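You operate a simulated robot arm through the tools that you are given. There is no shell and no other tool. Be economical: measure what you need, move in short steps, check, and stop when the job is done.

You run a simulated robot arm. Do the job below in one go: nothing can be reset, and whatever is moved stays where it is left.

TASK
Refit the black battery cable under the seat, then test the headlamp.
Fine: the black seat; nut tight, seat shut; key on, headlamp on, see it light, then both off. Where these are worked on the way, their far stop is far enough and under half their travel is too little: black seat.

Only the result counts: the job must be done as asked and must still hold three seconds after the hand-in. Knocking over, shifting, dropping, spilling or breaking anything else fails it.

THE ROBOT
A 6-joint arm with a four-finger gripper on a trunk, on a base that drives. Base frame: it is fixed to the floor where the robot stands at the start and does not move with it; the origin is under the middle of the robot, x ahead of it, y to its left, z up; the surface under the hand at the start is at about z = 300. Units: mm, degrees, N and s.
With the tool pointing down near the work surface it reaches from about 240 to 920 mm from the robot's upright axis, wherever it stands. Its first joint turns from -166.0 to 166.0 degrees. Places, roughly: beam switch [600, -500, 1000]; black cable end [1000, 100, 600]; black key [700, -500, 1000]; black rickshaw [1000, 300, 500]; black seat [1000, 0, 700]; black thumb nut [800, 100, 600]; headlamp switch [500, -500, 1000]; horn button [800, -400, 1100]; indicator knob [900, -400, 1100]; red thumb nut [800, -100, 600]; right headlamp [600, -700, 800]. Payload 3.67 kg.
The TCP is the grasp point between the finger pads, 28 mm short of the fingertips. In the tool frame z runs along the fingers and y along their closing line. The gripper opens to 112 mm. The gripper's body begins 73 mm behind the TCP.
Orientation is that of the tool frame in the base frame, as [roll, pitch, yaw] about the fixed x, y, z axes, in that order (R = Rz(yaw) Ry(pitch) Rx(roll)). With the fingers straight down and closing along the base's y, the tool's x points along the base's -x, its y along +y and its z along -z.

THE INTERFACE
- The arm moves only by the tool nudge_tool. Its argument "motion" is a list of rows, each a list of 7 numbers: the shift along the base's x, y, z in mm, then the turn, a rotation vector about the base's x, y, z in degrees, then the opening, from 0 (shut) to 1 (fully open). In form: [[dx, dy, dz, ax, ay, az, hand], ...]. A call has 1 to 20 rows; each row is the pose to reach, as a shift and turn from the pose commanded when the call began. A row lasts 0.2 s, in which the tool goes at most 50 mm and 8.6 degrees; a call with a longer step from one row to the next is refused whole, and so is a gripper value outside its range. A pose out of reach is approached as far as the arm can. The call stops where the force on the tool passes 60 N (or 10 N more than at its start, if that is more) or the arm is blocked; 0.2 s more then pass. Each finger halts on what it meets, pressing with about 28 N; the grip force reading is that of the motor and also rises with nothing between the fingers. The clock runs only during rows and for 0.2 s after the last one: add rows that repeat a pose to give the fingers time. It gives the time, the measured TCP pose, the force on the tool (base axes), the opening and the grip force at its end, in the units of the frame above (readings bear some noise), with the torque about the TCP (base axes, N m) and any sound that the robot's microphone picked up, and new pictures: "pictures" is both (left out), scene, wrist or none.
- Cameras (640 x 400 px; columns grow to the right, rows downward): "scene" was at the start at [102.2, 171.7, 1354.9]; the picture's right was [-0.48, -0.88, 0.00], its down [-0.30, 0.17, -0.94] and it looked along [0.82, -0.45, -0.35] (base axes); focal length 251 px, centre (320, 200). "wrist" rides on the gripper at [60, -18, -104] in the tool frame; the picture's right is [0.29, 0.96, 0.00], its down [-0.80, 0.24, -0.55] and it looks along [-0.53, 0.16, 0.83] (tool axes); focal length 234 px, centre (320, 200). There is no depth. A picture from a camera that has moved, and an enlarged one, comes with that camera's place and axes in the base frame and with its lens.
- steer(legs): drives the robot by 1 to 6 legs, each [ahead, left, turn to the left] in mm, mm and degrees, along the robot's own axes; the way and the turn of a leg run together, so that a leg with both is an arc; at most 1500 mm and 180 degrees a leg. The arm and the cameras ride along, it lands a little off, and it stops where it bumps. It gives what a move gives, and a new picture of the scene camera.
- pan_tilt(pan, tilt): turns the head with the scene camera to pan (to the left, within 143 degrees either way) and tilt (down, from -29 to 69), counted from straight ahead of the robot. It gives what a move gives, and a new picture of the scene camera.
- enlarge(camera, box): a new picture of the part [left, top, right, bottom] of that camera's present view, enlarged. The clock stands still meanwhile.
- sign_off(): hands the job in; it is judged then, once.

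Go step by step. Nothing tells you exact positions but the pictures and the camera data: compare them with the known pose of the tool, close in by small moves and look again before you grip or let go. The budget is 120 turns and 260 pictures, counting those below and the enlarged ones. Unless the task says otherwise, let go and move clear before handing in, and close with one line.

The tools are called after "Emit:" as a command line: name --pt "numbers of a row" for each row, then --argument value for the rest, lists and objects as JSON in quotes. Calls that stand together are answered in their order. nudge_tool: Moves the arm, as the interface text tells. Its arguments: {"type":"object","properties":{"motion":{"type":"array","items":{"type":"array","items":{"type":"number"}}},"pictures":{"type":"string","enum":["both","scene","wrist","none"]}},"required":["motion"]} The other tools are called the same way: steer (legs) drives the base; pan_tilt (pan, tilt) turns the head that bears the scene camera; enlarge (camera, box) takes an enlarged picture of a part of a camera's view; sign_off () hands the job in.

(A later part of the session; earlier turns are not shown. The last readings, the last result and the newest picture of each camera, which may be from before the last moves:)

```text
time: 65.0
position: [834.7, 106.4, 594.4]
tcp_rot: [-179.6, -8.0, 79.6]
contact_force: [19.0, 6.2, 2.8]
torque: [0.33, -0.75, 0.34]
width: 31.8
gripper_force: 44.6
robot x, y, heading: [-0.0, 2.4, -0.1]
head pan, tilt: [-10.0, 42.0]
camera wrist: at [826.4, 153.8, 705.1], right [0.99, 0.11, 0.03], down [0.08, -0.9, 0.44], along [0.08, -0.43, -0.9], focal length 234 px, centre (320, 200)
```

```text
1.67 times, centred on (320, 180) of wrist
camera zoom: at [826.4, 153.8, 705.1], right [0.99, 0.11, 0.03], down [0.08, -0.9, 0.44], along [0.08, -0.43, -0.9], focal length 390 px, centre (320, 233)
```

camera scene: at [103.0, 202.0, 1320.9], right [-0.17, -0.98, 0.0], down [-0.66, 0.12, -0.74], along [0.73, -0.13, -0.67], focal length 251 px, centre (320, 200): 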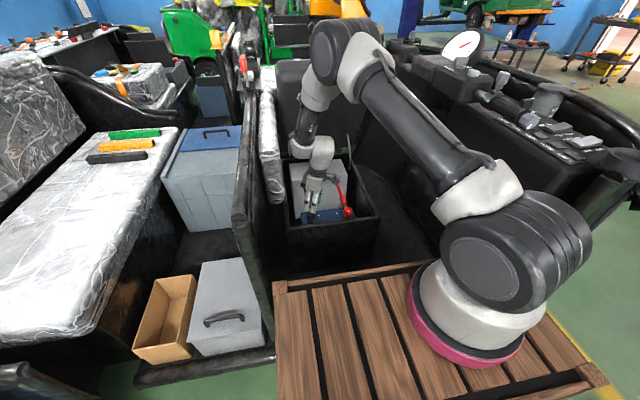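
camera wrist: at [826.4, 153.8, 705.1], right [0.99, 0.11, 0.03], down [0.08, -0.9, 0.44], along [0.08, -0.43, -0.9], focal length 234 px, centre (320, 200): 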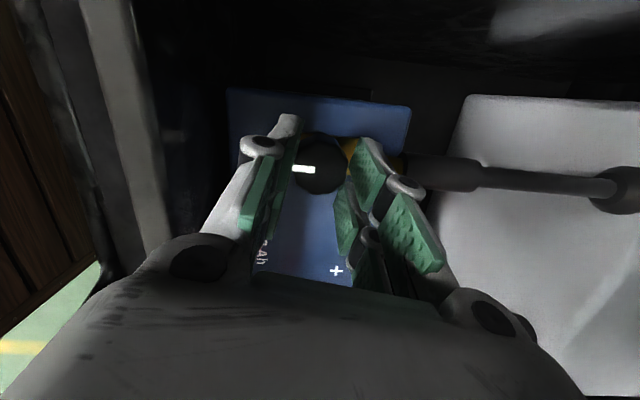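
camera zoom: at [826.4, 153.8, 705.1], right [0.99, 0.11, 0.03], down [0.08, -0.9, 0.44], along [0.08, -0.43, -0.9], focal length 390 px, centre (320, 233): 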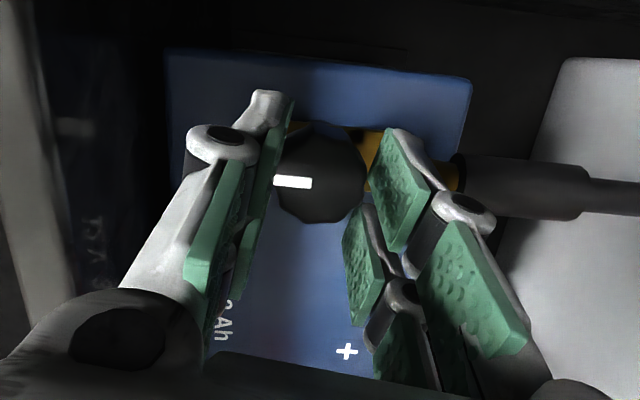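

The hand slipped while the mark stayed at the grey bar: the nut is at its stop. I'll release and rise.

Emit:
nudge_tool --pt "0 0 0 0 0 0 0.2" --pt "0 0 0 0 0 0 0.45" --pt "0 0 0 0 0 0 0.45" --pt "0 -6 40 0 0 0 0.45" --pt "-5 -12 80 0 0 0 0.5" --pt "-15 -20 120 0 0 0 0.5" --pt "-30 -30 165 0 0 0 0.5" --pt "-50 -40 210 0 0 0 0.5" --pt "-70 -50 255 0 0 0 0.5"

Emit:
enlarge --camera "scene" --box '[285, 180, 365, 240]'

```text
refused: row 8 steps farther than a row can; nothing moved
```

```text
6.67 times, centred on (325, 210) of scene
camera zoom: at [103.4, 202.1, 1320.8], right [-0.17, -0.98, 0.0], down [-0.66, 0.12, -0.74], along [0.73, -0.13, -0.67], focal length 1674 px, centre (287, 133)
```

zoom: 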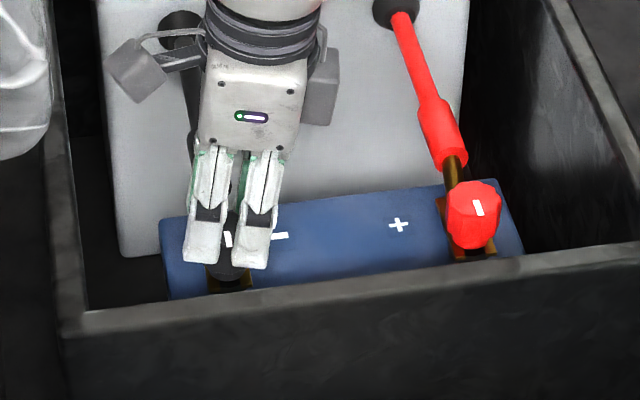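

That call was refused for one long step, so I'll repeat it with shorter ones.

Emit:
nudge_tool --pt "0 0 0 0 0 0 0.2" --pt "0 0 0 0 0 0 0.45" --pt "0 0 0 0 0 0 0.45" --pt "0 -6 40 0 0 0 0.45" --pt "-5 -12 80 0 0 0 0.5" --pt "-15 -20 120 0 0 0 0.5" --pt "-25 -26 160 0 0 0 0.5" --pt "-40 -34 200 0 0 0 0.5" --pt "-55 -42 240 0 0 0 0.5"

Emit:
enlarge --camera "scene" --box '[285, 180, 365, 240]'

```text
time: 67.0
position: [775.9, 62.6, 833.7]
tcp_rot: [-179.6, -8.0, 79.7]
contact_force: [-0.4, 0.4, 0.2]
torque: [0.02, 0.03, 0.01]
width: 55.9
gripper_force: 0.0
robot x, y, heading: [-0.4, -3.6, -0.0]
head pan, tilt: [-10.0, 42.0]
camera scene: at [103.5, 202.1, 1320.8], right [-0.17, -0.98, 0.0], down [-0.66, 0.12, -0.74], along [0.73, -0.13, -0.67], focal length 251 px, centre (320, 200)
camera wrist: at [767.2, 110.5, 944.4], right [0.99, 0.11, 0.03], down [0.08, -0.9, 0.44], along [0.08, -0.43, -0.9], focal length 234 px, centre (320, 200)
```

scene: 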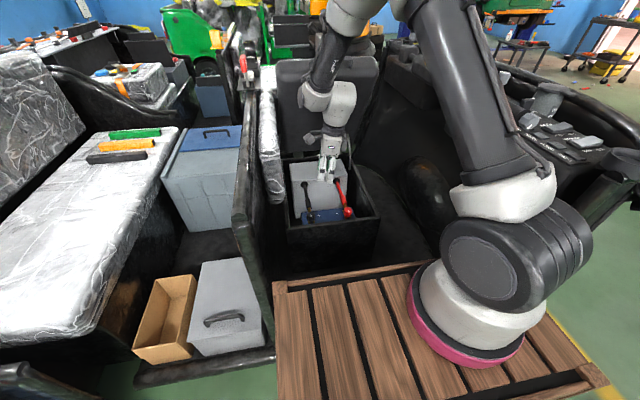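
wrist: 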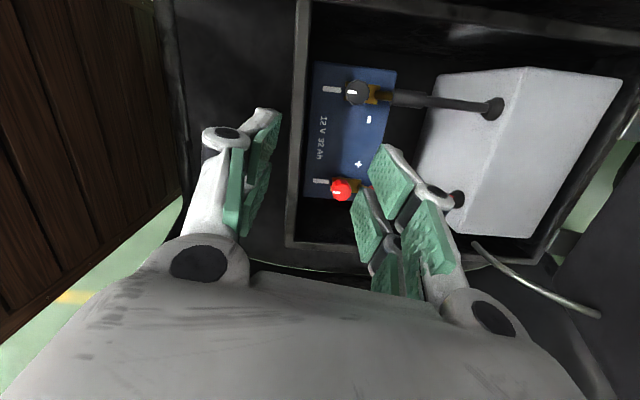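

```text
6.67 times, centred on (325, 210) of scene
camera zoom: at [103.5, 202.1, 1320.8], right [-0.17, -0.98, 0.0], down [-0.66, 0.12, -0.74], along [0.73, -0.13, -0.67], focal length 1674 px, centre (287, 133)
```

zoom: 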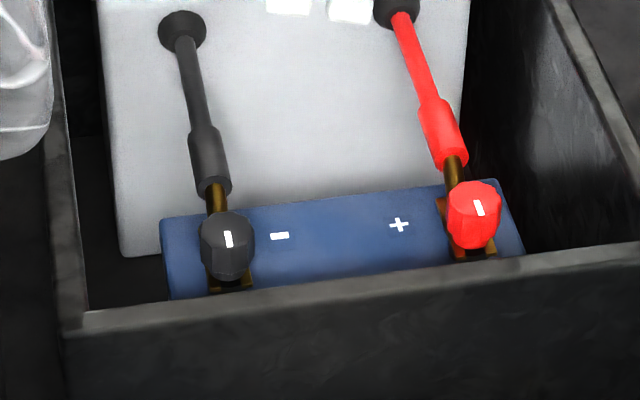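

The black nut now matches the red one. Before shutting the seat I'll look at the stay rod at its right side.

Emit:
enlarge --camera "scene" --box '[260, 40, 400, 200]'

Emit:
pan_tilt --pan -22 --tilt 30

Emit:
enlarge --camera "wrist" --box '[430, 150, 640, 340]'

```text
2.50 times, centred on (330, 120) of scene
camera zoom: at [103.5, 202.1, 1320.8], right [-0.17, -0.98, 0.0], down [-0.66, 0.12, -0.74], along [0.73, -0.13, -0.67], focal length 628 px, centre (295, 400)
```

zoom: 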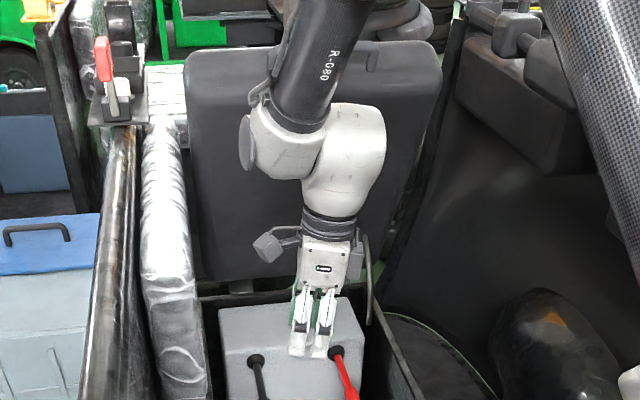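

```text
time: 67.8
position: [775.3, 63.2, 832.9]
tcp_rot: [-179.6, -8.0, 79.6]
contact_force: [0.0, 0.1, 0.0]
torque: [-0.01, -0.05, 0.03]
width: 56.0
gripper_force: 0.1
robot x, y, heading: [-0.6, 0.7, 0.3]
head pan, tilt: [-22.0, 30.0]
camera scene: at [104.6, 182.6, 1339.1], right [-0.37, -0.93, 0.0], down [-0.46, 0.19, -0.87], along [0.8, -0.32, -0.5], focal length 251 px, centre (320, 200)
```

scene: 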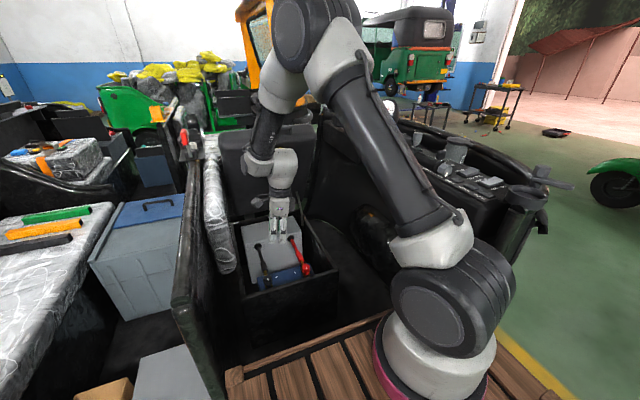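

```text
2.11 times, centred on (535, 245) of wrist
camera zoom: at [767.3, 110.5, 944.3], right [0.99, 0.11, 0.03], down [0.08, -0.9, 0.44], along [0.08, -0.43, -0.9], focal length 493 px, centre (-133, 105)
```

zoom: 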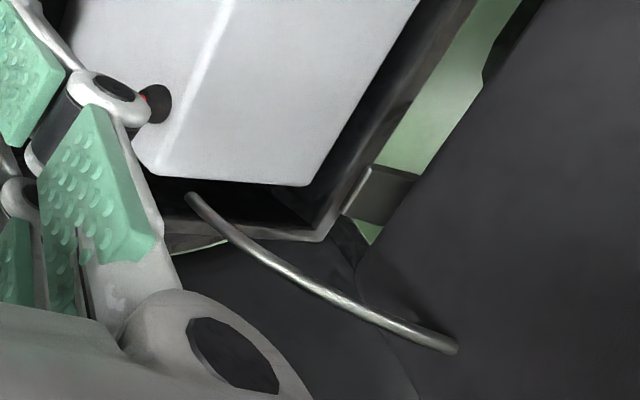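

The rod seems to be the seat's own stay arc. Next I'll rise, square the hand (closing along x), and head back to the bar near [1010, 0, 1075] with a 25° lean for reach.

Emit:
nudge_tool --pt "0 -8 45 -2 0 2 0.4" --pt "0 -16 90 -4 0 4 0.4" --pt "0 -24 135 -6 0 6 0.4" --pt "5 -32 180 -8 0 8 0.4" --pt "15 -40 225 -8 0 10 0.4" --pt "30 -48 270 -8 0 10 0.4" --pt "45 -56 310 -8 0 10 0.4" --pt "60 -62 340 -8 0 10 0.4" --pictures "none"

Emit:
nudge_tool --pt "10 0 0 0 -6 0 0.4" --pt "30 0 0 0 -12 0 0.4" --pt "50 0 0 0 -18 0 0.4" --pt "70 0 0 0 -24 0 0.4" --pt "90 0 0 0 -24 0 0.4"

```text
time: 69.6
position: [840.7, 1.9, 1173.4]
tcp_rot: [179.7, 0.0, 89.8]
contact_force: [-0.3, -0.5, 0.1]
torque: [0.0, 0.02, 0.0]
width: 44.8
gripper_force: 0.0
robot x, y, heading: [1.1, -0.6, 0.0]
head pan, tilt: [-22.0, 30.0]
```

```text
time: 70.8
position: [930.6, 2.3, 1175.6]
tcp_rot: [155.5, -0.3, 89.7]
contact_force: [-0.5, 0.3, -0.3]
torque: [0.0, -0.02, 0.04]
width: 45.0
gripper_force: 0.0
robot x, y, heading: [-0.1, -1.1, 0.1]
head pan, tilt: [-22.0, 30.0]
camera scene: at [104.4, 182.6, 1339.2], right [-0.37, -0.93, 0.0], down [-0.46, 0.19, -0.87], along [0.8, -0.32, -0.5], focal length 251 px, centre (320, 200)
camera wrist: at [871.1, 62.0, 1261.4], right [0.87, 0.28, 0.4], down [-0.01, -0.8, 0.6], along [0.49, -0.53, -0.69], focal length 234 px, centre (320, 200)
```

scene: 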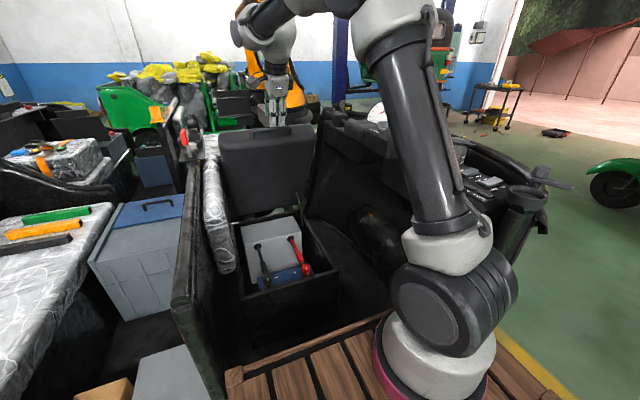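
wrist: 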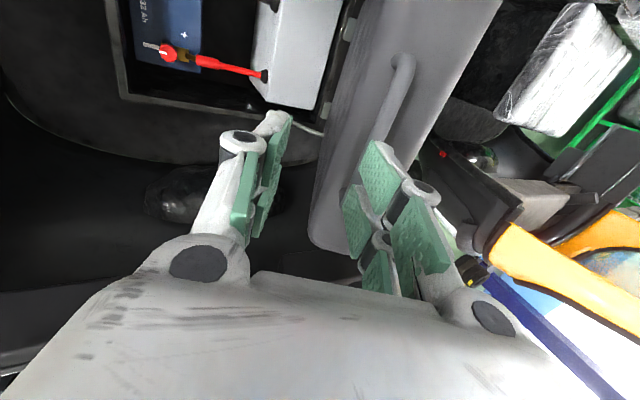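

I need the bar's exact place, so I'll enlarge both views.

Emit:
enlarge --camera "scene" --box '[210, 70, 330, 190]'

Emit:
enlarge --camera "wrist" --box '[280, 0, 520, 240]'

```text
3.33 times, centred on (270, 130) of scene
camera zoom: at [104.4, 182.6, 1339.2], right [-0.37, -0.93, 0.0], down [-0.46, 0.19, -0.87], along [0.8, -0.32, -0.5], focal length 837 px, centre (487, 433)
```

zoom: 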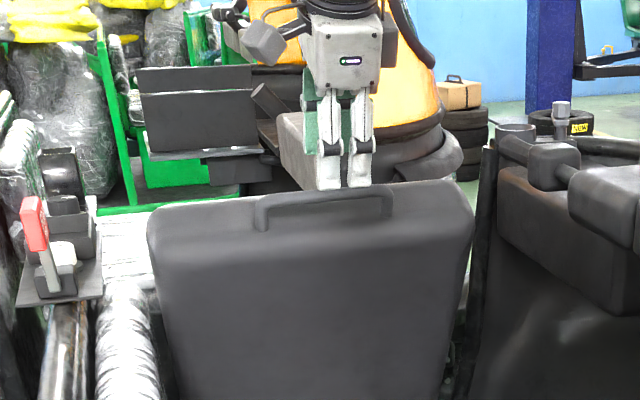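

```text
1.67 times, centred on (400, 120) of wrist
camera zoom: at [871.1, 62.0, 1261.4], right [0.87, 0.28, 0.4], down [-0.01, -0.8, 0.6], along [0.49, -0.53, -0.69], focal length 390 px, centre (187, 333)
```

zoom: 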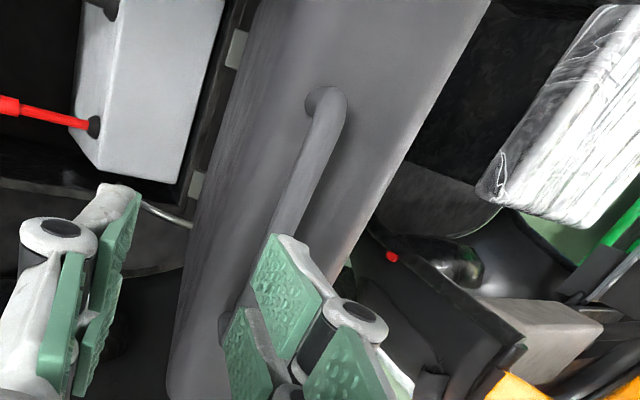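

The bar is now at about [1007, 5, 1114], and the tool axis parallels the seat. I'll line up and advance along it.

Emit:
nudge_tool --pt "24 0 2 0 0 0 0.4" --pt "48 0 2 0 0 0 0.4" --pt "56 0 -16 0 0 0 0.4" --pt "60 0 -26 0 0 0 0.4"

Emit:
enlarge --camera "wrist" --box '[200, 0, 440, 240]'

```text
time: 71.8
position: [990.5, 2.7, 1147.8]
tcp_rot: [155.5, -0.3, 89.7]
contact_force: [-0.9, 0.3, 1.0]
torque: [0.0, -0.02, -0.02]
width: 44.8
gripper_force: 0.1
robot x, y, heading: [-1.1, 0.2, 0.0]
head pan, tilt: [-22.0, 30.0]
camera scene: at [104.5, 182.6, 1339.2], right [-0.37, -0.93, 0.0], down [-0.46, 0.19, -0.87], along [0.8, -0.32, -0.5], focal length 251 px, centre (320, 200)
camera wrist: at [931.3, 62.5, 1234.8], right [0.87, 0.28, 0.4], down [-0.01, -0.8, 0.6], along [0.49, -0.53, -0.69], focal length 234 px, centre (320, 200)
```

scene: 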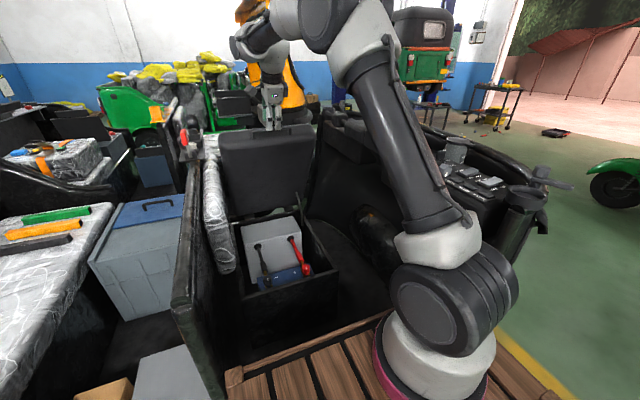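
wrist: 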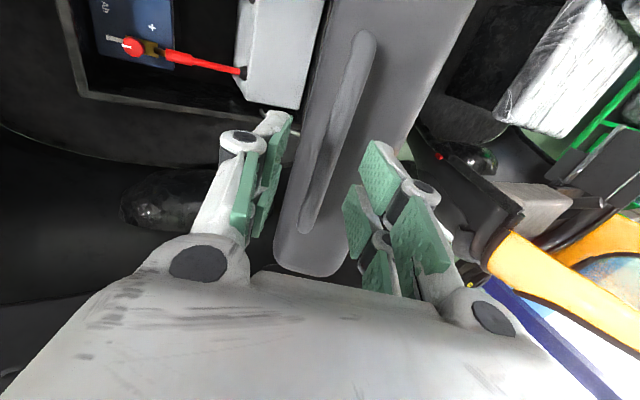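

```text
1.67 times, centred on (320, 120) of wrist
camera zoom: at [931.3, 62.5, 1234.8], right [0.87, 0.28, 0.4], down [-0.01, -0.8, 0.6], along [0.49, -0.53, -0.69], focal length 390 px, centre (320, 333)
```

zoom: 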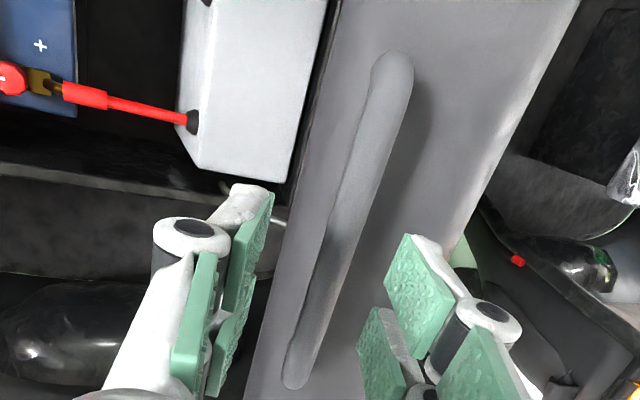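

The bar lies between the fingers. Advance about 37 mm and close.

Emit:
nudge_tool --pt "9 0 -15 0 0 0 0.4" --pt "18 0 -31 0 0 0 0.4" --pt "18 0 -31 0 0 0 0.2" --pt "18 0 -31 0 0 0 0" --pt "18 0 -31 0 0 0 0" --pictures "wrist"

```text
time: 73.0
position: [1008.4, 3.1, 1118.8]
tcp_rot: [155.5, 0.0, 89.9]
contact_force: [4.2, -0.6, 0.6]
torque: [-0.28, -0.2, 0.92]
width: 13.4
gripper_force: 44.9
robot x, y, heading: [0.8, -0.9, -0.1]
head pan, tilt: [-22.0, 30.0]
camera wrist: at [948.5, 62.1, 1205.1], right [0.87, 0.28, 0.4], down [-0.01, -0.8, 0.6], along [0.49, -0.53, -0.69], focal length 234 px, centre (320, 200)
```

wrist: 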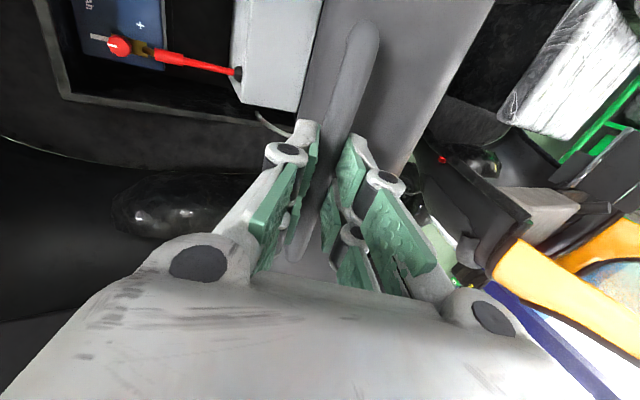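

Gripped. I'll bring the seat down along the reverse arc, slowly, easing the tilt.

Emit:
nudge_tool --pt "-9 0 -4 0 0.4 0 0" --pt "-17.6 0 -8 0 0.8 0 0" --pt "-26.4 0 -12 0 1.2 0 0" --pt "-35 0 -16.5 0 1.6 0 0" --pt "-43.5 0 -21 0 2 0 0" --pt "-52 0 -26 0 2.4 0 0" --pt "-60.5 0 -31 0 2.8 0 0" --pt "-69 0 -36 0 3.2 0 0" --pt "-77 0 -41 0 3.6 0 0" --pt "-85 0 -46 0 4 0 0" --pt "-93 0 -52 0 4.4 0 0" --pt "-101 0 -57.5 0 4.8 0 0" --pt "-108.5 0 -63.5 0 5.2 0 0" --pt "-116 0 -69.5 0 5.6 0 0" --pt "-124 0 -75.5 0 6 0 0" --pt "-131 0 -81.5 0 6.4 0 0" --pt "-138.5 0 -88 0 6.8 0 0" --pt "-145.5 0 -95 0 7.2 0 0" --pt "-152.5 0 -101.5 0 7.5 0 0" --pt "-159.5 0 -108 0 7.5 0 0" --pictures "scene"

```text
time: 77.2
position: [849.7, 1.9, 1009.4]
tcp_rot: [163.2, -0.2, 89.8]
contact_force: [23.3, 5.0, -21.6]
torque: [-0.25, -0.27, 1.48]
width: 13.8
gripper_force: 45.2
robot x, y, heading: [-2.3, 5.8, -0.2]
head pan, tilt: [-22.0, 30.0]
camera scene: at [106.3, 182.9, 1339.0], right [-0.37, -0.93, 0.0], down [-0.46, 0.19, -0.87], along [0.8, -0.32, -0.5], focal length 251 px, centre (320, 200)
```

scene: 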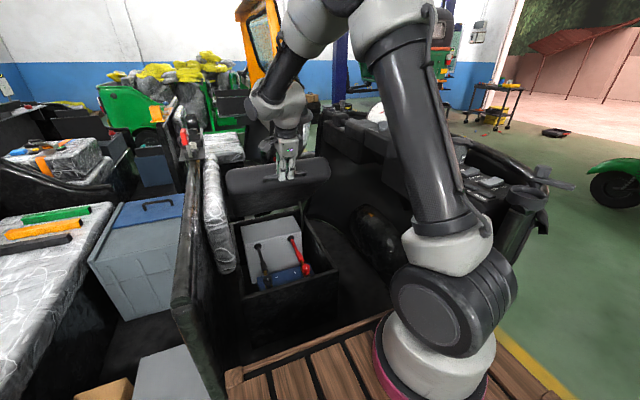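

The path works. I'll continue down with a slightly smaller radius.

Emit:
nudge_tool --pt "-7 0 -8.5 0 0.5 0 0" --pt "-15 0 -17.5 0 1 0 0" --pt "-23 0 -26.5 0 1.5 0 0" --pt "-30.5 0 -35.7 0 2 0 0" --pt "-37 0 -44.3 0 2.5 0 0" --pt "-44 0 -53 0 3 0 0" --pt "-50.5 0 -61.7 0 3.5 0 0" --pt "-57 0 -70.5 0 4 0 0" --pt "-63 0 -79.7 0 4.5 0 0" --pt "-69 0 -89 0 5 0 0" --pt "-74.5 0 -98 0 5.5 0 0" --pt "-80 0 -107.5 0 6 0 0" --pt "-85 0 -117 0 6.5 0 0" --pt "-90 0 -127 0 7 0 0" --pt "-95 0 -136.5 0 7.5 0 0" --pt "-100 0 -146.5 0 8 0 0" --pt "-103.5 0 -154.5 0 8.5 0 0" --pt "-107 0 -162.5 0 9 0 0" --pt "-110 0 -170.5 0 9.5 0 0" --pictures "scene"

```text
time: 81.2
position: [739.2, 2.3, 838.5]
tcp_rot: [172.7, -0.1, 89.7]
contact_force: [20.5, -8.9, -9.6]
torque: [-1.24, -0.49, 1.9]
width: 14.2
gripper_force: 44.6
robot x, y, heading: [-0.3, -2.9, 0.2]
head pan, tilt: [-22.0, 30.0]
camera scene: at [105.6, 182.2, 1339.1], right [-0.37, -0.93, 0.0], down [-0.46, 0.19, -0.87], along [0.8, -0.32, -0.5], focal length 251 px, centre (320, 200)
```

scene: 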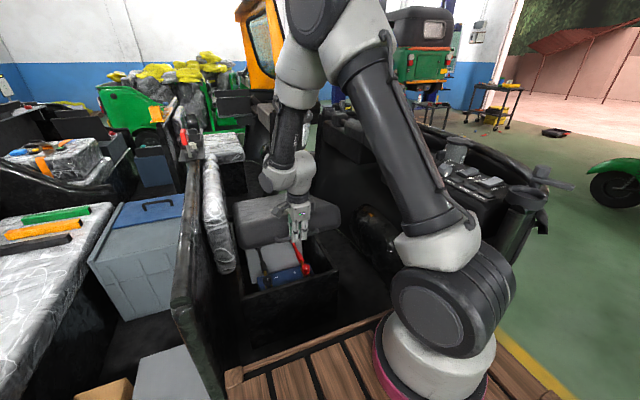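

Continue down to the closed position.

Emit:
nudge_tool --pt "-3 0 -10 0 0.6 0 0" --pt "-6 0 -20 0 1.2 0 0" --pt "-9.5 0 -30.5 0 1.8 0 0" --pt "-12.5 0 -41 0 2.4 0 0" --pt "-15 0 -51.5 0 3 0 0" --pt "-17.5 0 -62 0 3.6 0 0" --pt "-20 0 -73 0 4.2 0 0" --pt "-22 0 -84 0 4.8 0 0" --pt "-24 0 -95 0 5.4 0 0" --pt "-26 0 -106 0 6 0 0" --pt "-27.5 0 -116.5 0 6.6 0 0" --pt "-29 0 -127 0 7.2 0 0" --pt "-30 0 -138 0 7.2 0 0" --pt "-31 0 -149 0 7.2 0 0" --pt "-31.5 0 -160 0 7.2 0 0" --pt "-32 0 -171 0 7.2 0 0" --pt "-32 0 -181 0 7.2 0 0" --pt "-32 0 -191 0 7.2 0 0" --pt "-32 0 -200 0 7.2 0 0" --pt "-32 0 -209 0 7.2 0 0" --pictures "scene"

```text
time: 84.8
position: [701.7, 3.1, 658.9]
tcp_rot: [-179.5, 0.2, 90.0]
contact_force: [-5.7, 5.6, -4.2]
torque: [0.26, -0.02, 1.67]
width: 13.8
gripper_force: 45.0
robot x, y, heading: [1.9, -0.5, -0.1]
head pan, tilt: [-22.0, 30.0]
stopped in row 17: the force on the tool passed its limit at 61 N (the readings are from after the stop); the commanded pose is now the measured one
camera scene: at [104.3, 183.0, 1339.1], right [-0.37, -0.93, 0.0], down [-0.46, 0.19, -0.87], along [0.8, -0.32, -0.5], focal length 251 px, centre (320, 200)
```

scene: 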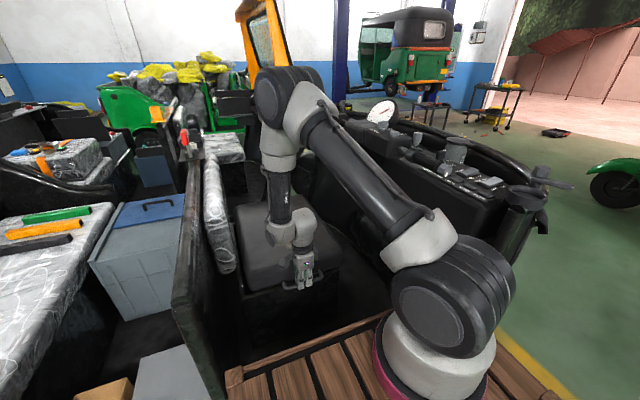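

Nearly shut. I'll press down slowly the rest of the way.

Emit:
nudge_tool --pt "0 0 -5 0 0 0 0" --pt "0 0 -10 0 0 0 0" --pt "0 0 -15 0 0 0 0" --pt "0 0 -20 0 0 0 0" --pt "0 0 -25 0 0 0 0" --pictures "wrist"

Emit:
enlarge --camera "scene" --box '[215, 170, 355, 310]'

```text
time: 86.0
position: [700.1, 2.4, 634.6]
tcp_rot: [-179.5, 0.2, 89.8]
contact_force: [-20.5, 2.4, 32.7]
torque: [0.08, 0.16, 2.0]
width: 13.0
gripper_force: 45.1
robot x, y, heading: [0.5, -1.3, -0.1]
head pan, tilt: [-22.0, 30.0]
camera wrist: at [683.8, 62.0, 738.3], right [0.96, 0.29, -0.01], down [0.24, -0.8, 0.55], along [0.15, -0.53, -0.83], focal length 234 px, centre (320, 200)
```

wrist: 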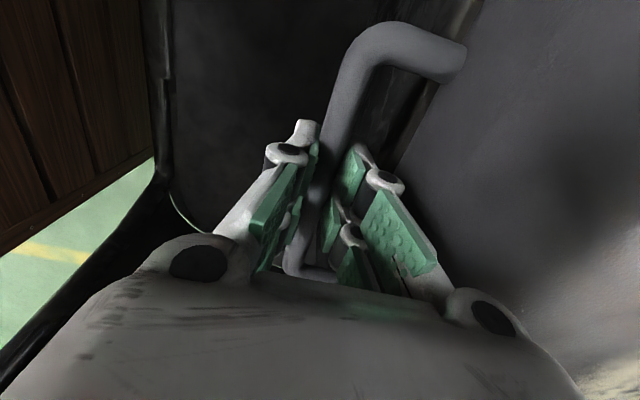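

```text
2.86 times, centred on (285, 240) of scene
camera zoom: at [102.9, 182.8, 1339.3], right [-0.37, -0.93, 0.0], down [-0.46, 0.19, -0.87], along [0.8, -0.32, -0.5], focal length 717 px, centre (420, 86)
```

zoom: 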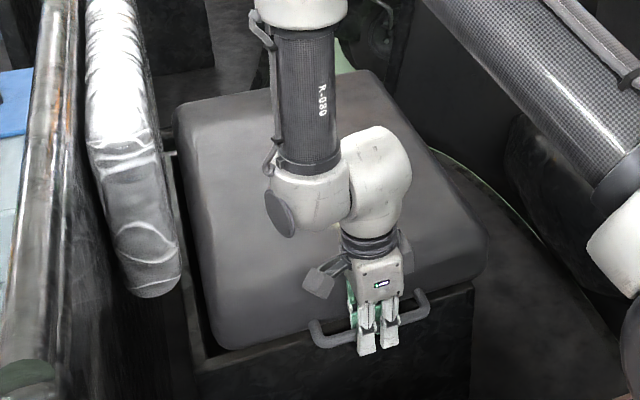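

It's meeting the rim (33 N up). One more press to be sure.

Emit:
nudge_tool --pt "0 0 -3 0 0 0 0" --pt "0 0 -6 0 0 0 0" --pt "0 0 -9 0 0 0 0" --pictures "none"

Emit:
nudge_tool --pt "0 0 1 0 0 0 0" --pt "0 0 1 0 0 0 0.15" --pt "0 0 1 0 0 0 0.27" --pt "0 0 1 0 0 0 0.27" --pt "0 0 40 0 0 0 0.27" --pt "-5 0 85 0 0 0 0.27" --pt "-10 0 130 0 0 0 0.27" --pt "-20 -10 175 0 0 0 0.3" --pt "-30 -20 220 0 0 0 0.3" --pt "-40 -30 265 0 0 0 0.3" --pt "-50 -40 310 0 0 0 0.3" --pt "-60 -50 355 0 0 0 0.3" --pt "-70 -60 400 0 0 0 0.3"

Emit:
enlarge --camera "scene" --box '[215, 170, 355, 310]'

```text
time: 86.8
position: [700.7, 1.6, 626.5]
tcp_rot: [-179.6, 0.1, 89.9]
contact_force: [-22.3, 1.7, 32.1]
torque: [0.06, -0.01, 1.99]
width: 12.9
gripper_force: 44.9
robot x, y, heading: [-0.4, -1.7, 0.1]
head pan, tilt: [-22.0, 30.0]
```

```text
time: 89.6
position: [633.4, -58.4, 1025.9]
tcp_rot: [-179.5, 0.1, 89.8]
contact_force: [0.0, -0.1, -0.7]
torque: [-0.01, 0.07, 0.02]
width: 33.7
gripper_force: 0.1
robot x, y, heading: [-0.9, 1.9, -0.0]
head pan, tilt: [-22.0, 30.0]
camera scene: at [104.8, 182.9, 1339.1], right [-0.37, -0.93, 0.0], down [-0.46, 0.19, -0.87], along [0.8, -0.32, -0.5], focal length 251 px, centre (320, 200)
camera wrist: at [617.0, 1.8, 1129.5], right [0.96, 0.29, -0.01], down [0.24, -0.8, 0.55], along [0.15, -0.53, -0.83], focal length 234 px, centre (320, 200)
```

scene: 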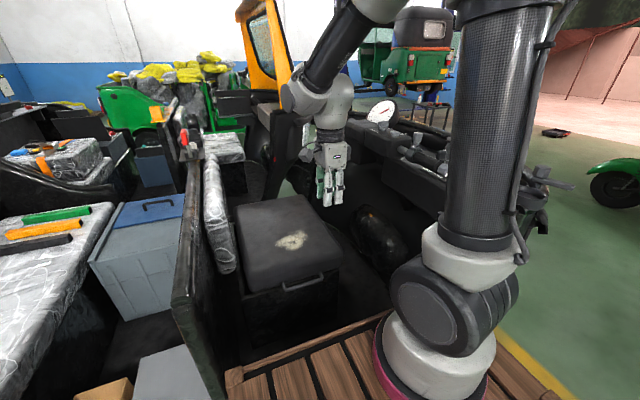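
wrist: 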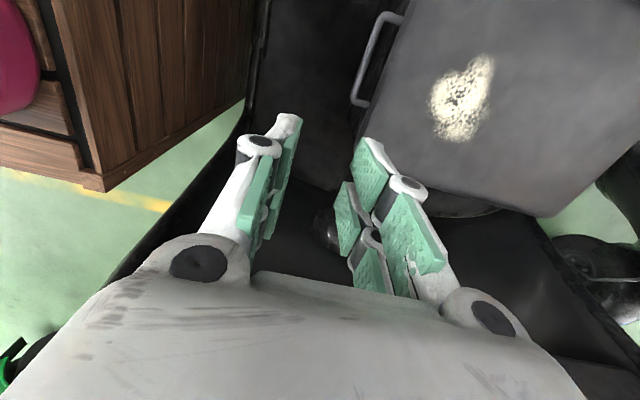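

```text
2.86 times, centred on (285, 240) of scene
camera zoom: at [104.8, 182.9, 1339.1], right [-0.37, -0.93, 0.0], down [-0.46, 0.19, -0.87], along [0.8, -0.32, -0.5], focal length 717 px, centre (420, 86)
```

zoom: 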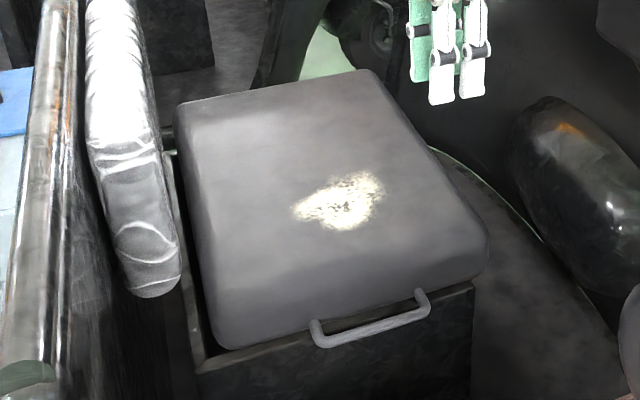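

The seat looks shut. I'll repeat the starting head pose to compare, then look at the dashboard.

Emit:
pan_tilt --pan -20 --tilt 40

Emit:
pan_tilt --pan -45 --tilt 22

Emit:
enlarge --camera "scene" --box '[200, 80, 480, 240]'

```text
time: 90.3
position: [633.2, -58.6, 1025.9]
tcp_rot: [-179.5, 0.1, 89.8]
contact_force: [0.1, 0.1, 0.1]
torque: [0.04, -0.02, -0.03]
width: 33.5
gripper_force: 0.0
robot x, y, heading: [-1.8, 0.6, -0.0]
head pan, tilt: [-20.0, 40.0]
camera scene: at [100.4, 187.5, 1323.8], right [-0.34, -0.94, 0.0], down [-0.6, 0.22, -0.77], along [0.72, -0.26, -0.64], focal length 251 px, centre (320, 200)
```

scene: 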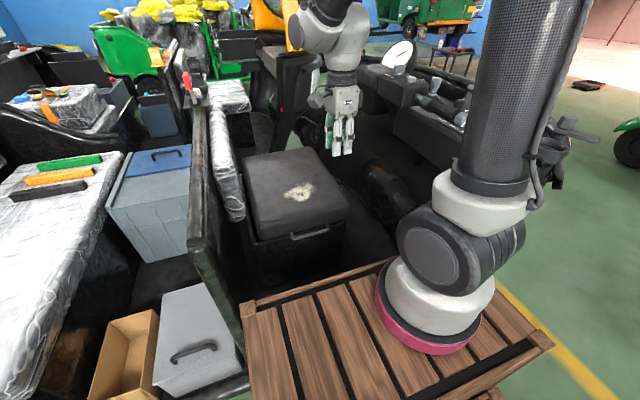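

```text
time: 91.2
position: [634.0, -58.0, 1026.7]
tcp_rot: [-179.5, 0.2, 89.9]
contact_force: [-0.1, 0.4, 0.4]
torque: [-0.02, 0.0, -0.03]
width: 33.6
gripper_force: 0.1
robot x, y, heading: [1.7, -0.5, 0.1]
head pan, tilt: [-45.0, 22.0]
camera scene: at [86.2, 151.0, 1351.9], right [-0.71, -0.71, 0.0], down [-0.27, 0.27, -0.93], along [0.66, -0.65, -0.38], focal length 251 px, centre (320, 200)
```

scene: 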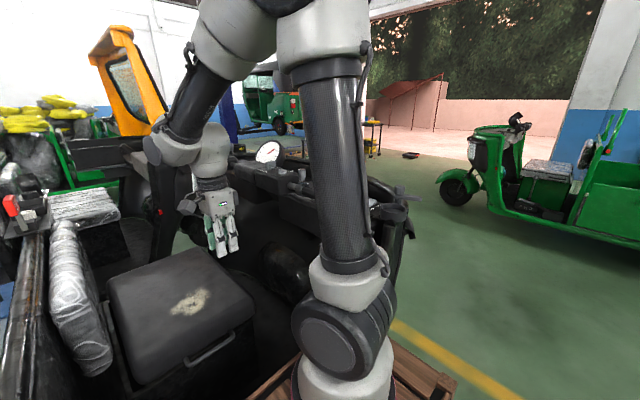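

```text
2.29 times, centred on (340, 160) of scene
camera zoom: at [86.2, 151.0, 1351.9], right [-0.71, -0.71, 0.0], down [-0.27, 0.27, -0.93], along [0.66, -0.65, -0.38], focal length 574 px, centre (274, 291)
```

zoom: 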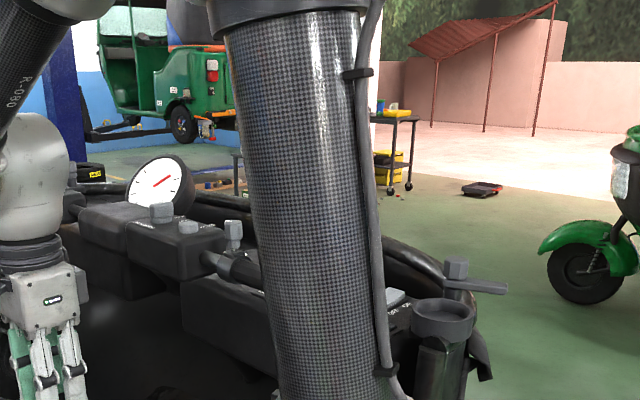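

The seat matches its starting view, so it's shut. Now I'll move over the dashboard and turn the hand to view the switches.

Emit:
nudge_tool --pt "0 -10 40 0 0 8.2 0.3" --pt "0 -30 80 0 0 16.4 0.3" --pt "-10 -60 115 0 0 24.6 0.3" --pt "-20 -100 140 0 0 32.8 0.3" --pt "-30 -145 155 0 0 41 0.3" --pt "-40 -190 170 0 0 49.2 0.3" --pt "-50 -235 180 0 0 57.4 0.3" --pt "-60 -280 190 0 0 65.6 0.3" --pt "-70 -320 190 0 0 73.8 0.3" --pt "-80 -355 190 0 0 82 0.3" --pt "-94 -382 190 0 0 90 0.3"

Emit:
enlarge --camera "wrist" --box '[130, 0, 370, 240]'

```text
time: 93.6
position: [536.9, -441.0, 1215.3]
tcp_rot: [-179.6, 0.1, 179.9]
contact_force: [0.8, 0.9, 1.0]
torque: [-0.02, 0.01, 0.01]
width: 33.6
gripper_force: 0.2
robot x, y, heading: [-1.0, -0.3, 0.2]
head pan, tilt: [-45.0, 22.0]
camera scene: at [86.1, 151.3, 1351.9], right [-0.71, -0.71, 0.0], down [-0.27, 0.26, -0.93], along [0.66, -0.66, -0.37], focal length 251 px, centre (320, 200)
camera wrist: at [477.4, -457.5, 1318.0], right [-0.29, 0.96, -0.01], down [0.8, 0.24, 0.55], along [0.53, 0.15, -0.83], focal length 234 px, centre (320, 200)
```

scene: 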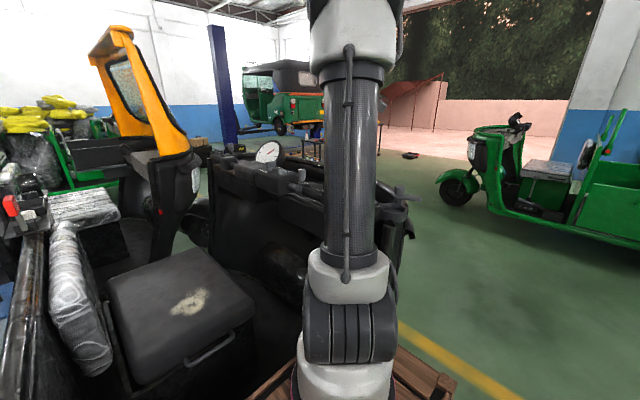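
wrist: 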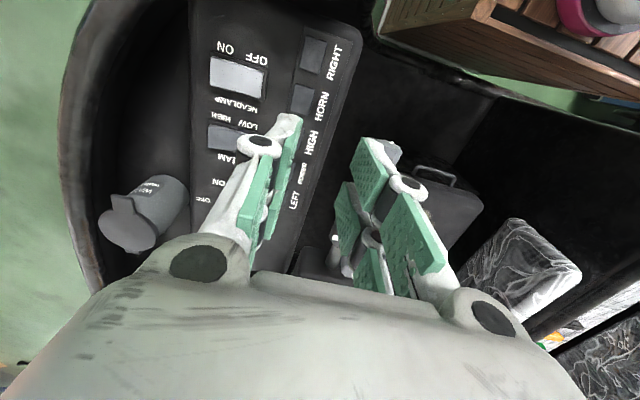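

```text
1.67 times, centred on (250, 120) of wrist
camera zoom: at [477.4, -457.5, 1318.0], right [-0.29, 0.96, -0.01], down [0.8, 0.24, 0.55], along [0.53, 0.15, -0.83], focal length 390 px, centre (437, 333)
```

zoom: 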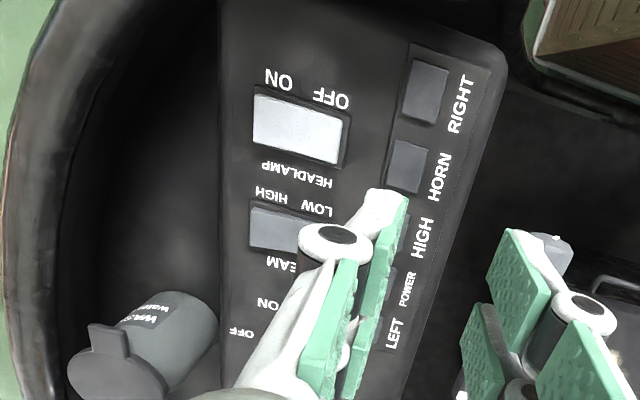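

The headlamp rocker is at about [538, −542, 1016], ON at its −y side. I'll shift to see the key.

Emit:
nudge_tool --pt "30 10 20 0 0 0 0" --pt "70 20 30 0 0 0 0" --pt "110 20 30 0 0 0 0" --pt "130 20 30 0 0 0 0"

Emit:
enlarge --camera "wrist" --box '[130, 0, 370, 240]'

Emit:
pan_tilt --pan -36 --tilt 22

Emit:
enlarge --camera "scene" --box '[200, 80, 480, 240]'

```text
time: 94.6
position: [666.4, -421.7, 1247.1]
tcp_rot: [-179.5, 0.2, 179.9]
contact_force: [-0.5, 0.1, 0.1]
torque: [-0.02, -0.03, 0.0]
width: 0.2
gripper_force: 28.3
robot x, y, heading: [3.6, -2.8, 0.1]
head pan, tilt: [-45.0, 22.0]
camera scene: at [85.8, 151.0, 1352.0], right [-0.71, -0.71, 0.0], down [-0.26, 0.26, -0.93], along [0.66, -0.66, -0.37], focal length 251 px, centre (320, 200)
camera wrist: at [606.6, -438.5, 1349.9], right [-0.28, 0.96, -0.01], down [0.8, 0.24, 0.55], along [0.53, 0.15, -0.83], focal length 234 px, centre (320, 200)
```

scene: 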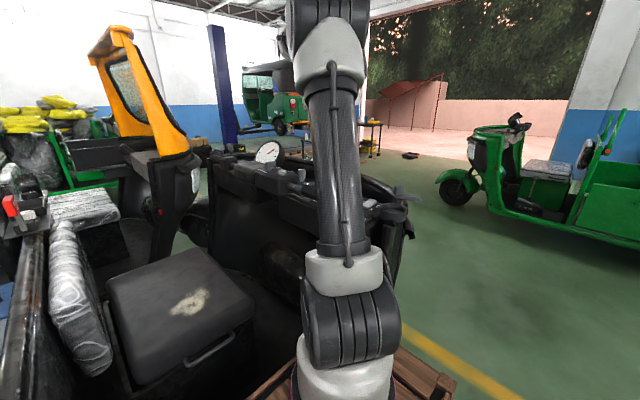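
wrist: 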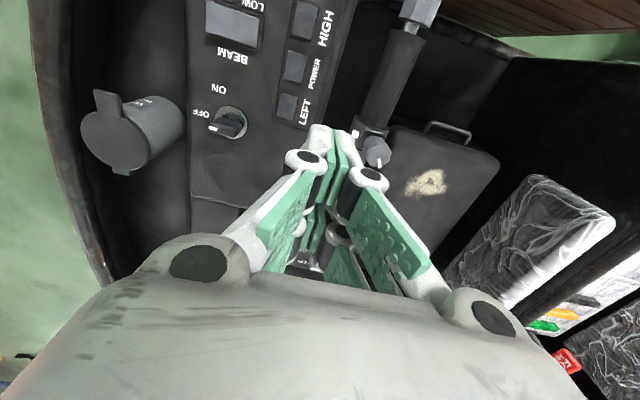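

```text
1.67 times, centred on (250, 120) of wrist
camera zoom: at [606.6, -438.5, 1349.9], right [-0.28, 0.96, -0.01], down [0.8, 0.24, 0.55], along [0.53, 0.15, -0.83], focal length 390 px, centre (437, 333)
```

zoom: 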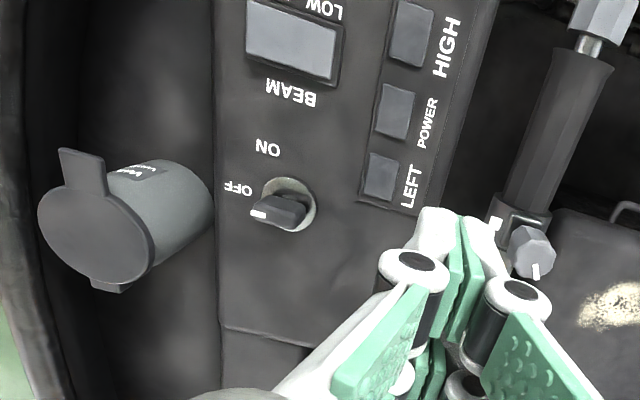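

```text
time: 95.3
position: [667.5, -422.0, 1246.4]
tcp_rot: [-179.5, 0.1, 179.7]
contact_force: [0.2, 0.4, 0.3]
torque: [0.02, 0.02, -0.01]
width: 0.0
gripper_force: 28.0
robot x, y, heading: [0.8, 0.6, 0.2]
head pan, tilt: [-36.0, 22.0]
camera scene: at [95.6, 162.0, 1352.0], right [-0.59, -0.81, 0.0], down [-0.3, 0.22, -0.93], along [0.75, -0.55, -0.37], focal length 251 px, centre (320, 200)
```

scene: 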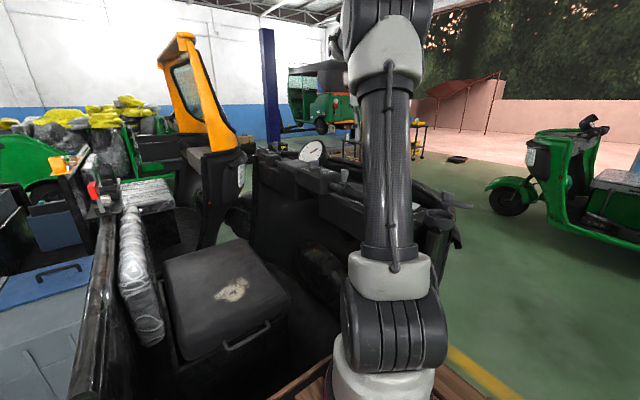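

```text
2.29 times, centred on (340, 160) of scene
camera zoom: at [95.6, 162.0, 1352.0], right [-0.59, -0.81, 0.0], down [-0.3, 0.22, -0.93], along [0.75, -0.55, -0.37], focal length 574 px, centre (274, 291)
```

zoom: 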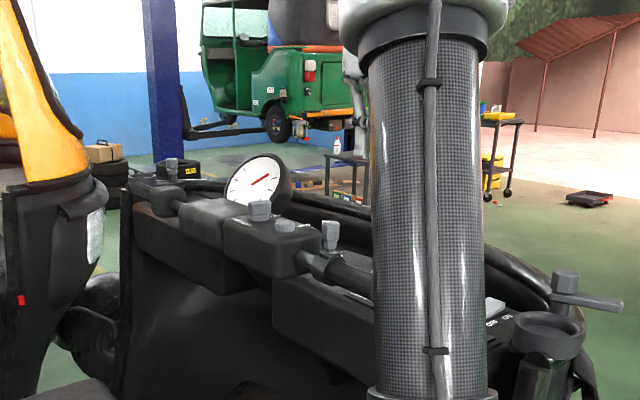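

The key's blade points toward OFF (about −75° in the plan view); ON is about 60° clockwise. Key estimated at [735, −536, ~1015]. I'll move above it with the closing line across the blade.

Emit:
nudge_tool --pt "0 0 0 0 0 8.4 0.1" --pt "0 0 0 0 0 16.8 0.2" --pt "5 -10 0 0 0 25.2 0.3" --pt "10 -20 0 0 0 33.6 0.4" --pt "20 -30 0 0 0 42 0.4" --pt "30 -45 0 0 0 50.4 0.4" --pt "40 -60 0 0 0 58.8 0.4" --pt "50 -75 -10 0 0 67.2 0.4" --pt "60 -90 -30 0 0 75.6 0.4" --pt "68 -105 -55 0 0 84 0.4" --pt "68 -114 -80 0 0 92.4 0.4" --pt "68 -114 -100 0 0 100 0.4"

Emit:
enlarge --camera "wrist" --box '[200, 0, 440, 240]'

```text
time: 97.9
position: [734.5, -532.6, 1146.0]
tcp_rot: [-179.5, 0.1, -80.1]
contact_force: [0.2, -1.1, 0.2]
torque: [0.0, -0.01, -0.03]
width: 44.6
gripper_force: 0.0
robot x, y, heading: [-1.7, 1.8, -0.2]
head pan, tilt: [-36.0, 22.0]
camera scene: at [95.5, 162.0, 1352.0], right [-0.59, -0.81, 0.0], down [-0.3, 0.22, -0.93], along [0.75, -0.54, -0.37], focal length 251 px, centre (320, 200)
camera wrist: at [762.6, -589.7, 1249.2], right [-0.89, -0.45, -0.01], down [-0.38, 0.74, 0.55], along [-0.24, 0.5, -0.83], focal length 234 px, centre (320, 200)
```

scene: 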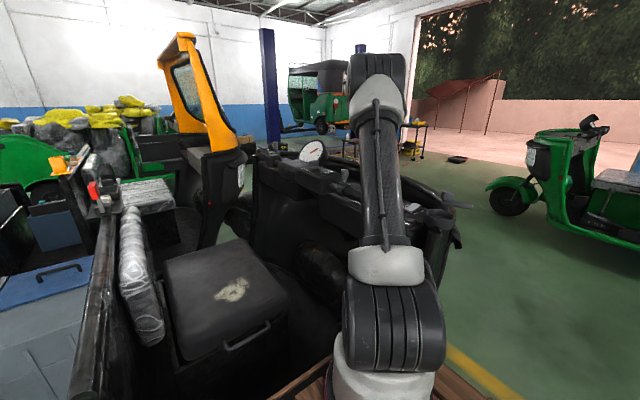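
wrist: 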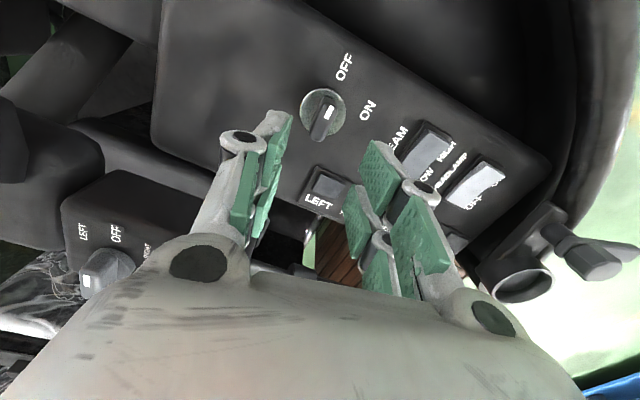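

```text
1.67 times, centred on (320, 120) of wrist
camera zoom: at [762.6, -589.7, 1249.2], right [-0.89, -0.45, -0.01], down [-0.38, 0.74, 0.55], along [-0.24, 0.5, -0.83], focal length 390 px, centre (320, 333)
```

zoom: 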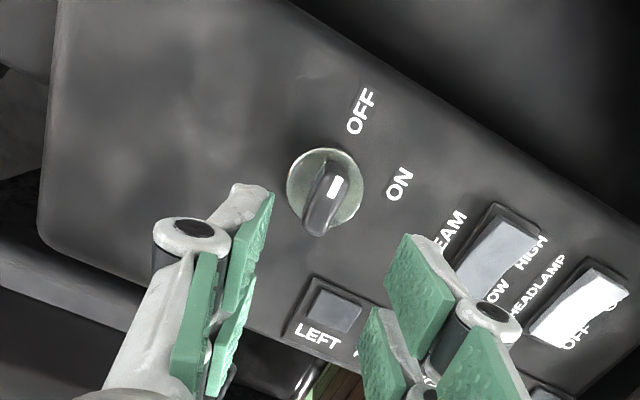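

The key's blade is at [735, −537, top ≈1020], along −y, with ON about 57° clockwise. I'll square the closing line to x and descend most of the way.

Emit:
nudge_tool --pt "0 -2 -30 0 0 -5 0.35" --pt "0 -4 -60 0 0 -10 0.35" --pt "0 -4 -85 0 0 -10 0.35" --pt "0 -4 -85 0 0 -10 0.35" --pictures "wrist"

Emit:
enlarge --camera "wrist" --box '[200, 60, 440, 300]'

```text
time: 98.9
position: [734.6, -537.9, 1060.0]
tcp_rot: [-179.6, 0.1, -90.2]
contact_force: [0.3, -0.5, -0.1]
torque: [0.01, -0.02, 0.02]
width: 39.4
gripper_force: 0.1
robot x, y, heading: [1.8, -1.7, 0.2]
head pan, tilt: [-36.0, 22.0]
camera wrist: at [751.8, -597.2, 1163.4], right [-0.96, -0.28, -0.01], down [-0.24, 0.8, 0.55], along [-0.15, 0.53, -0.83], focal length 234 px, centre (320, 200)
```

wrist: 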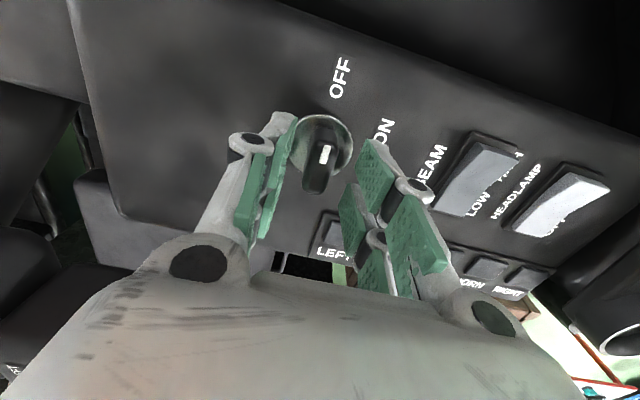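

```text
1.67 times, centred on (320, 180) of wrist
camera zoom: at [751.8, -597.2, 1163.4], right [-0.96, -0.28, -0.01], down [-0.24, 0.8, 0.55], along [-0.15, 0.53, -0.83], focal length 390 px, centre (320, 233)
```

zoom: 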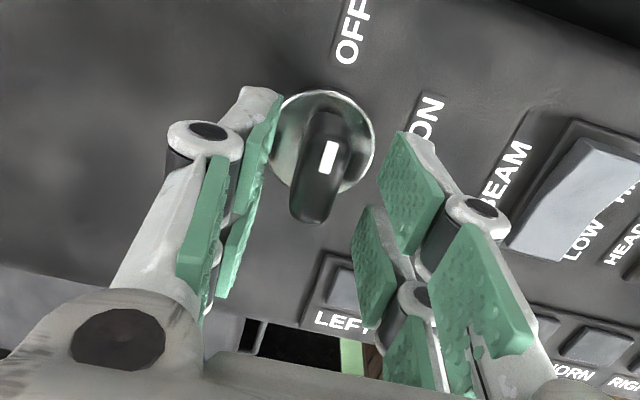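

The blade is centred between the fingers. Down another 27 mm, then close.

Emit:
nudge_tool --pt "0 0 -14 0 0 0 0.35" --pt "0 0 -27 0 0 0 0.35" --pt "0 0 -27 0 0 0 0.2" --pt "0 0 -27 0 0 0 0" --pt "0 0 -27 0 0 0 0" --pictures "wrist"

Emit:
enlarge --camera "wrist" --box '[200, 60, 440, 300]'

```text
time: 100.1
position: [735.4, -537.6, 1034.8]
tcp_rot: [-179.5, 0.0, -90.1]
contact_force: [-3.3, -3.8, 24.9]
torque: [-0.82, 0.13, 0.0]
width: 15.6
gripper_force: 44.9
robot x, y, heading: [-2.2, -1.7, 0.1]
head pan, tilt: [-36.0, 22.0]
camera wrist: at [752.3, -597.7, 1138.2], right [-0.96, -0.29, -0.01], down [-0.24, 0.8, 0.55], along [-0.15, 0.53, -0.83], focal length 234 px, centre (320, 200)
```

wrist: 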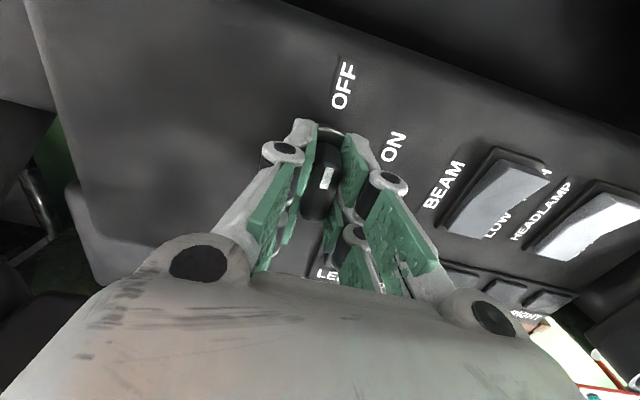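

```text
1.67 times, centred on (320, 180) of wrist
camera zoom: at [752.3, -597.7, 1138.2], right [-0.96, -0.29, -0.01], down [-0.24, 0.8, 0.55], along [-0.15, 0.53, -0.83], focal length 390 px, centre (320, 233)
```

zoom: 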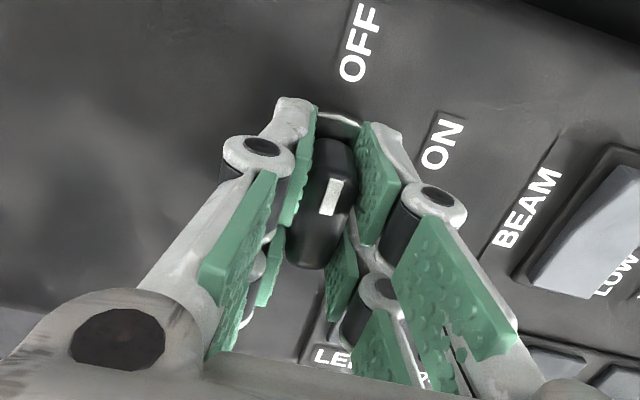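

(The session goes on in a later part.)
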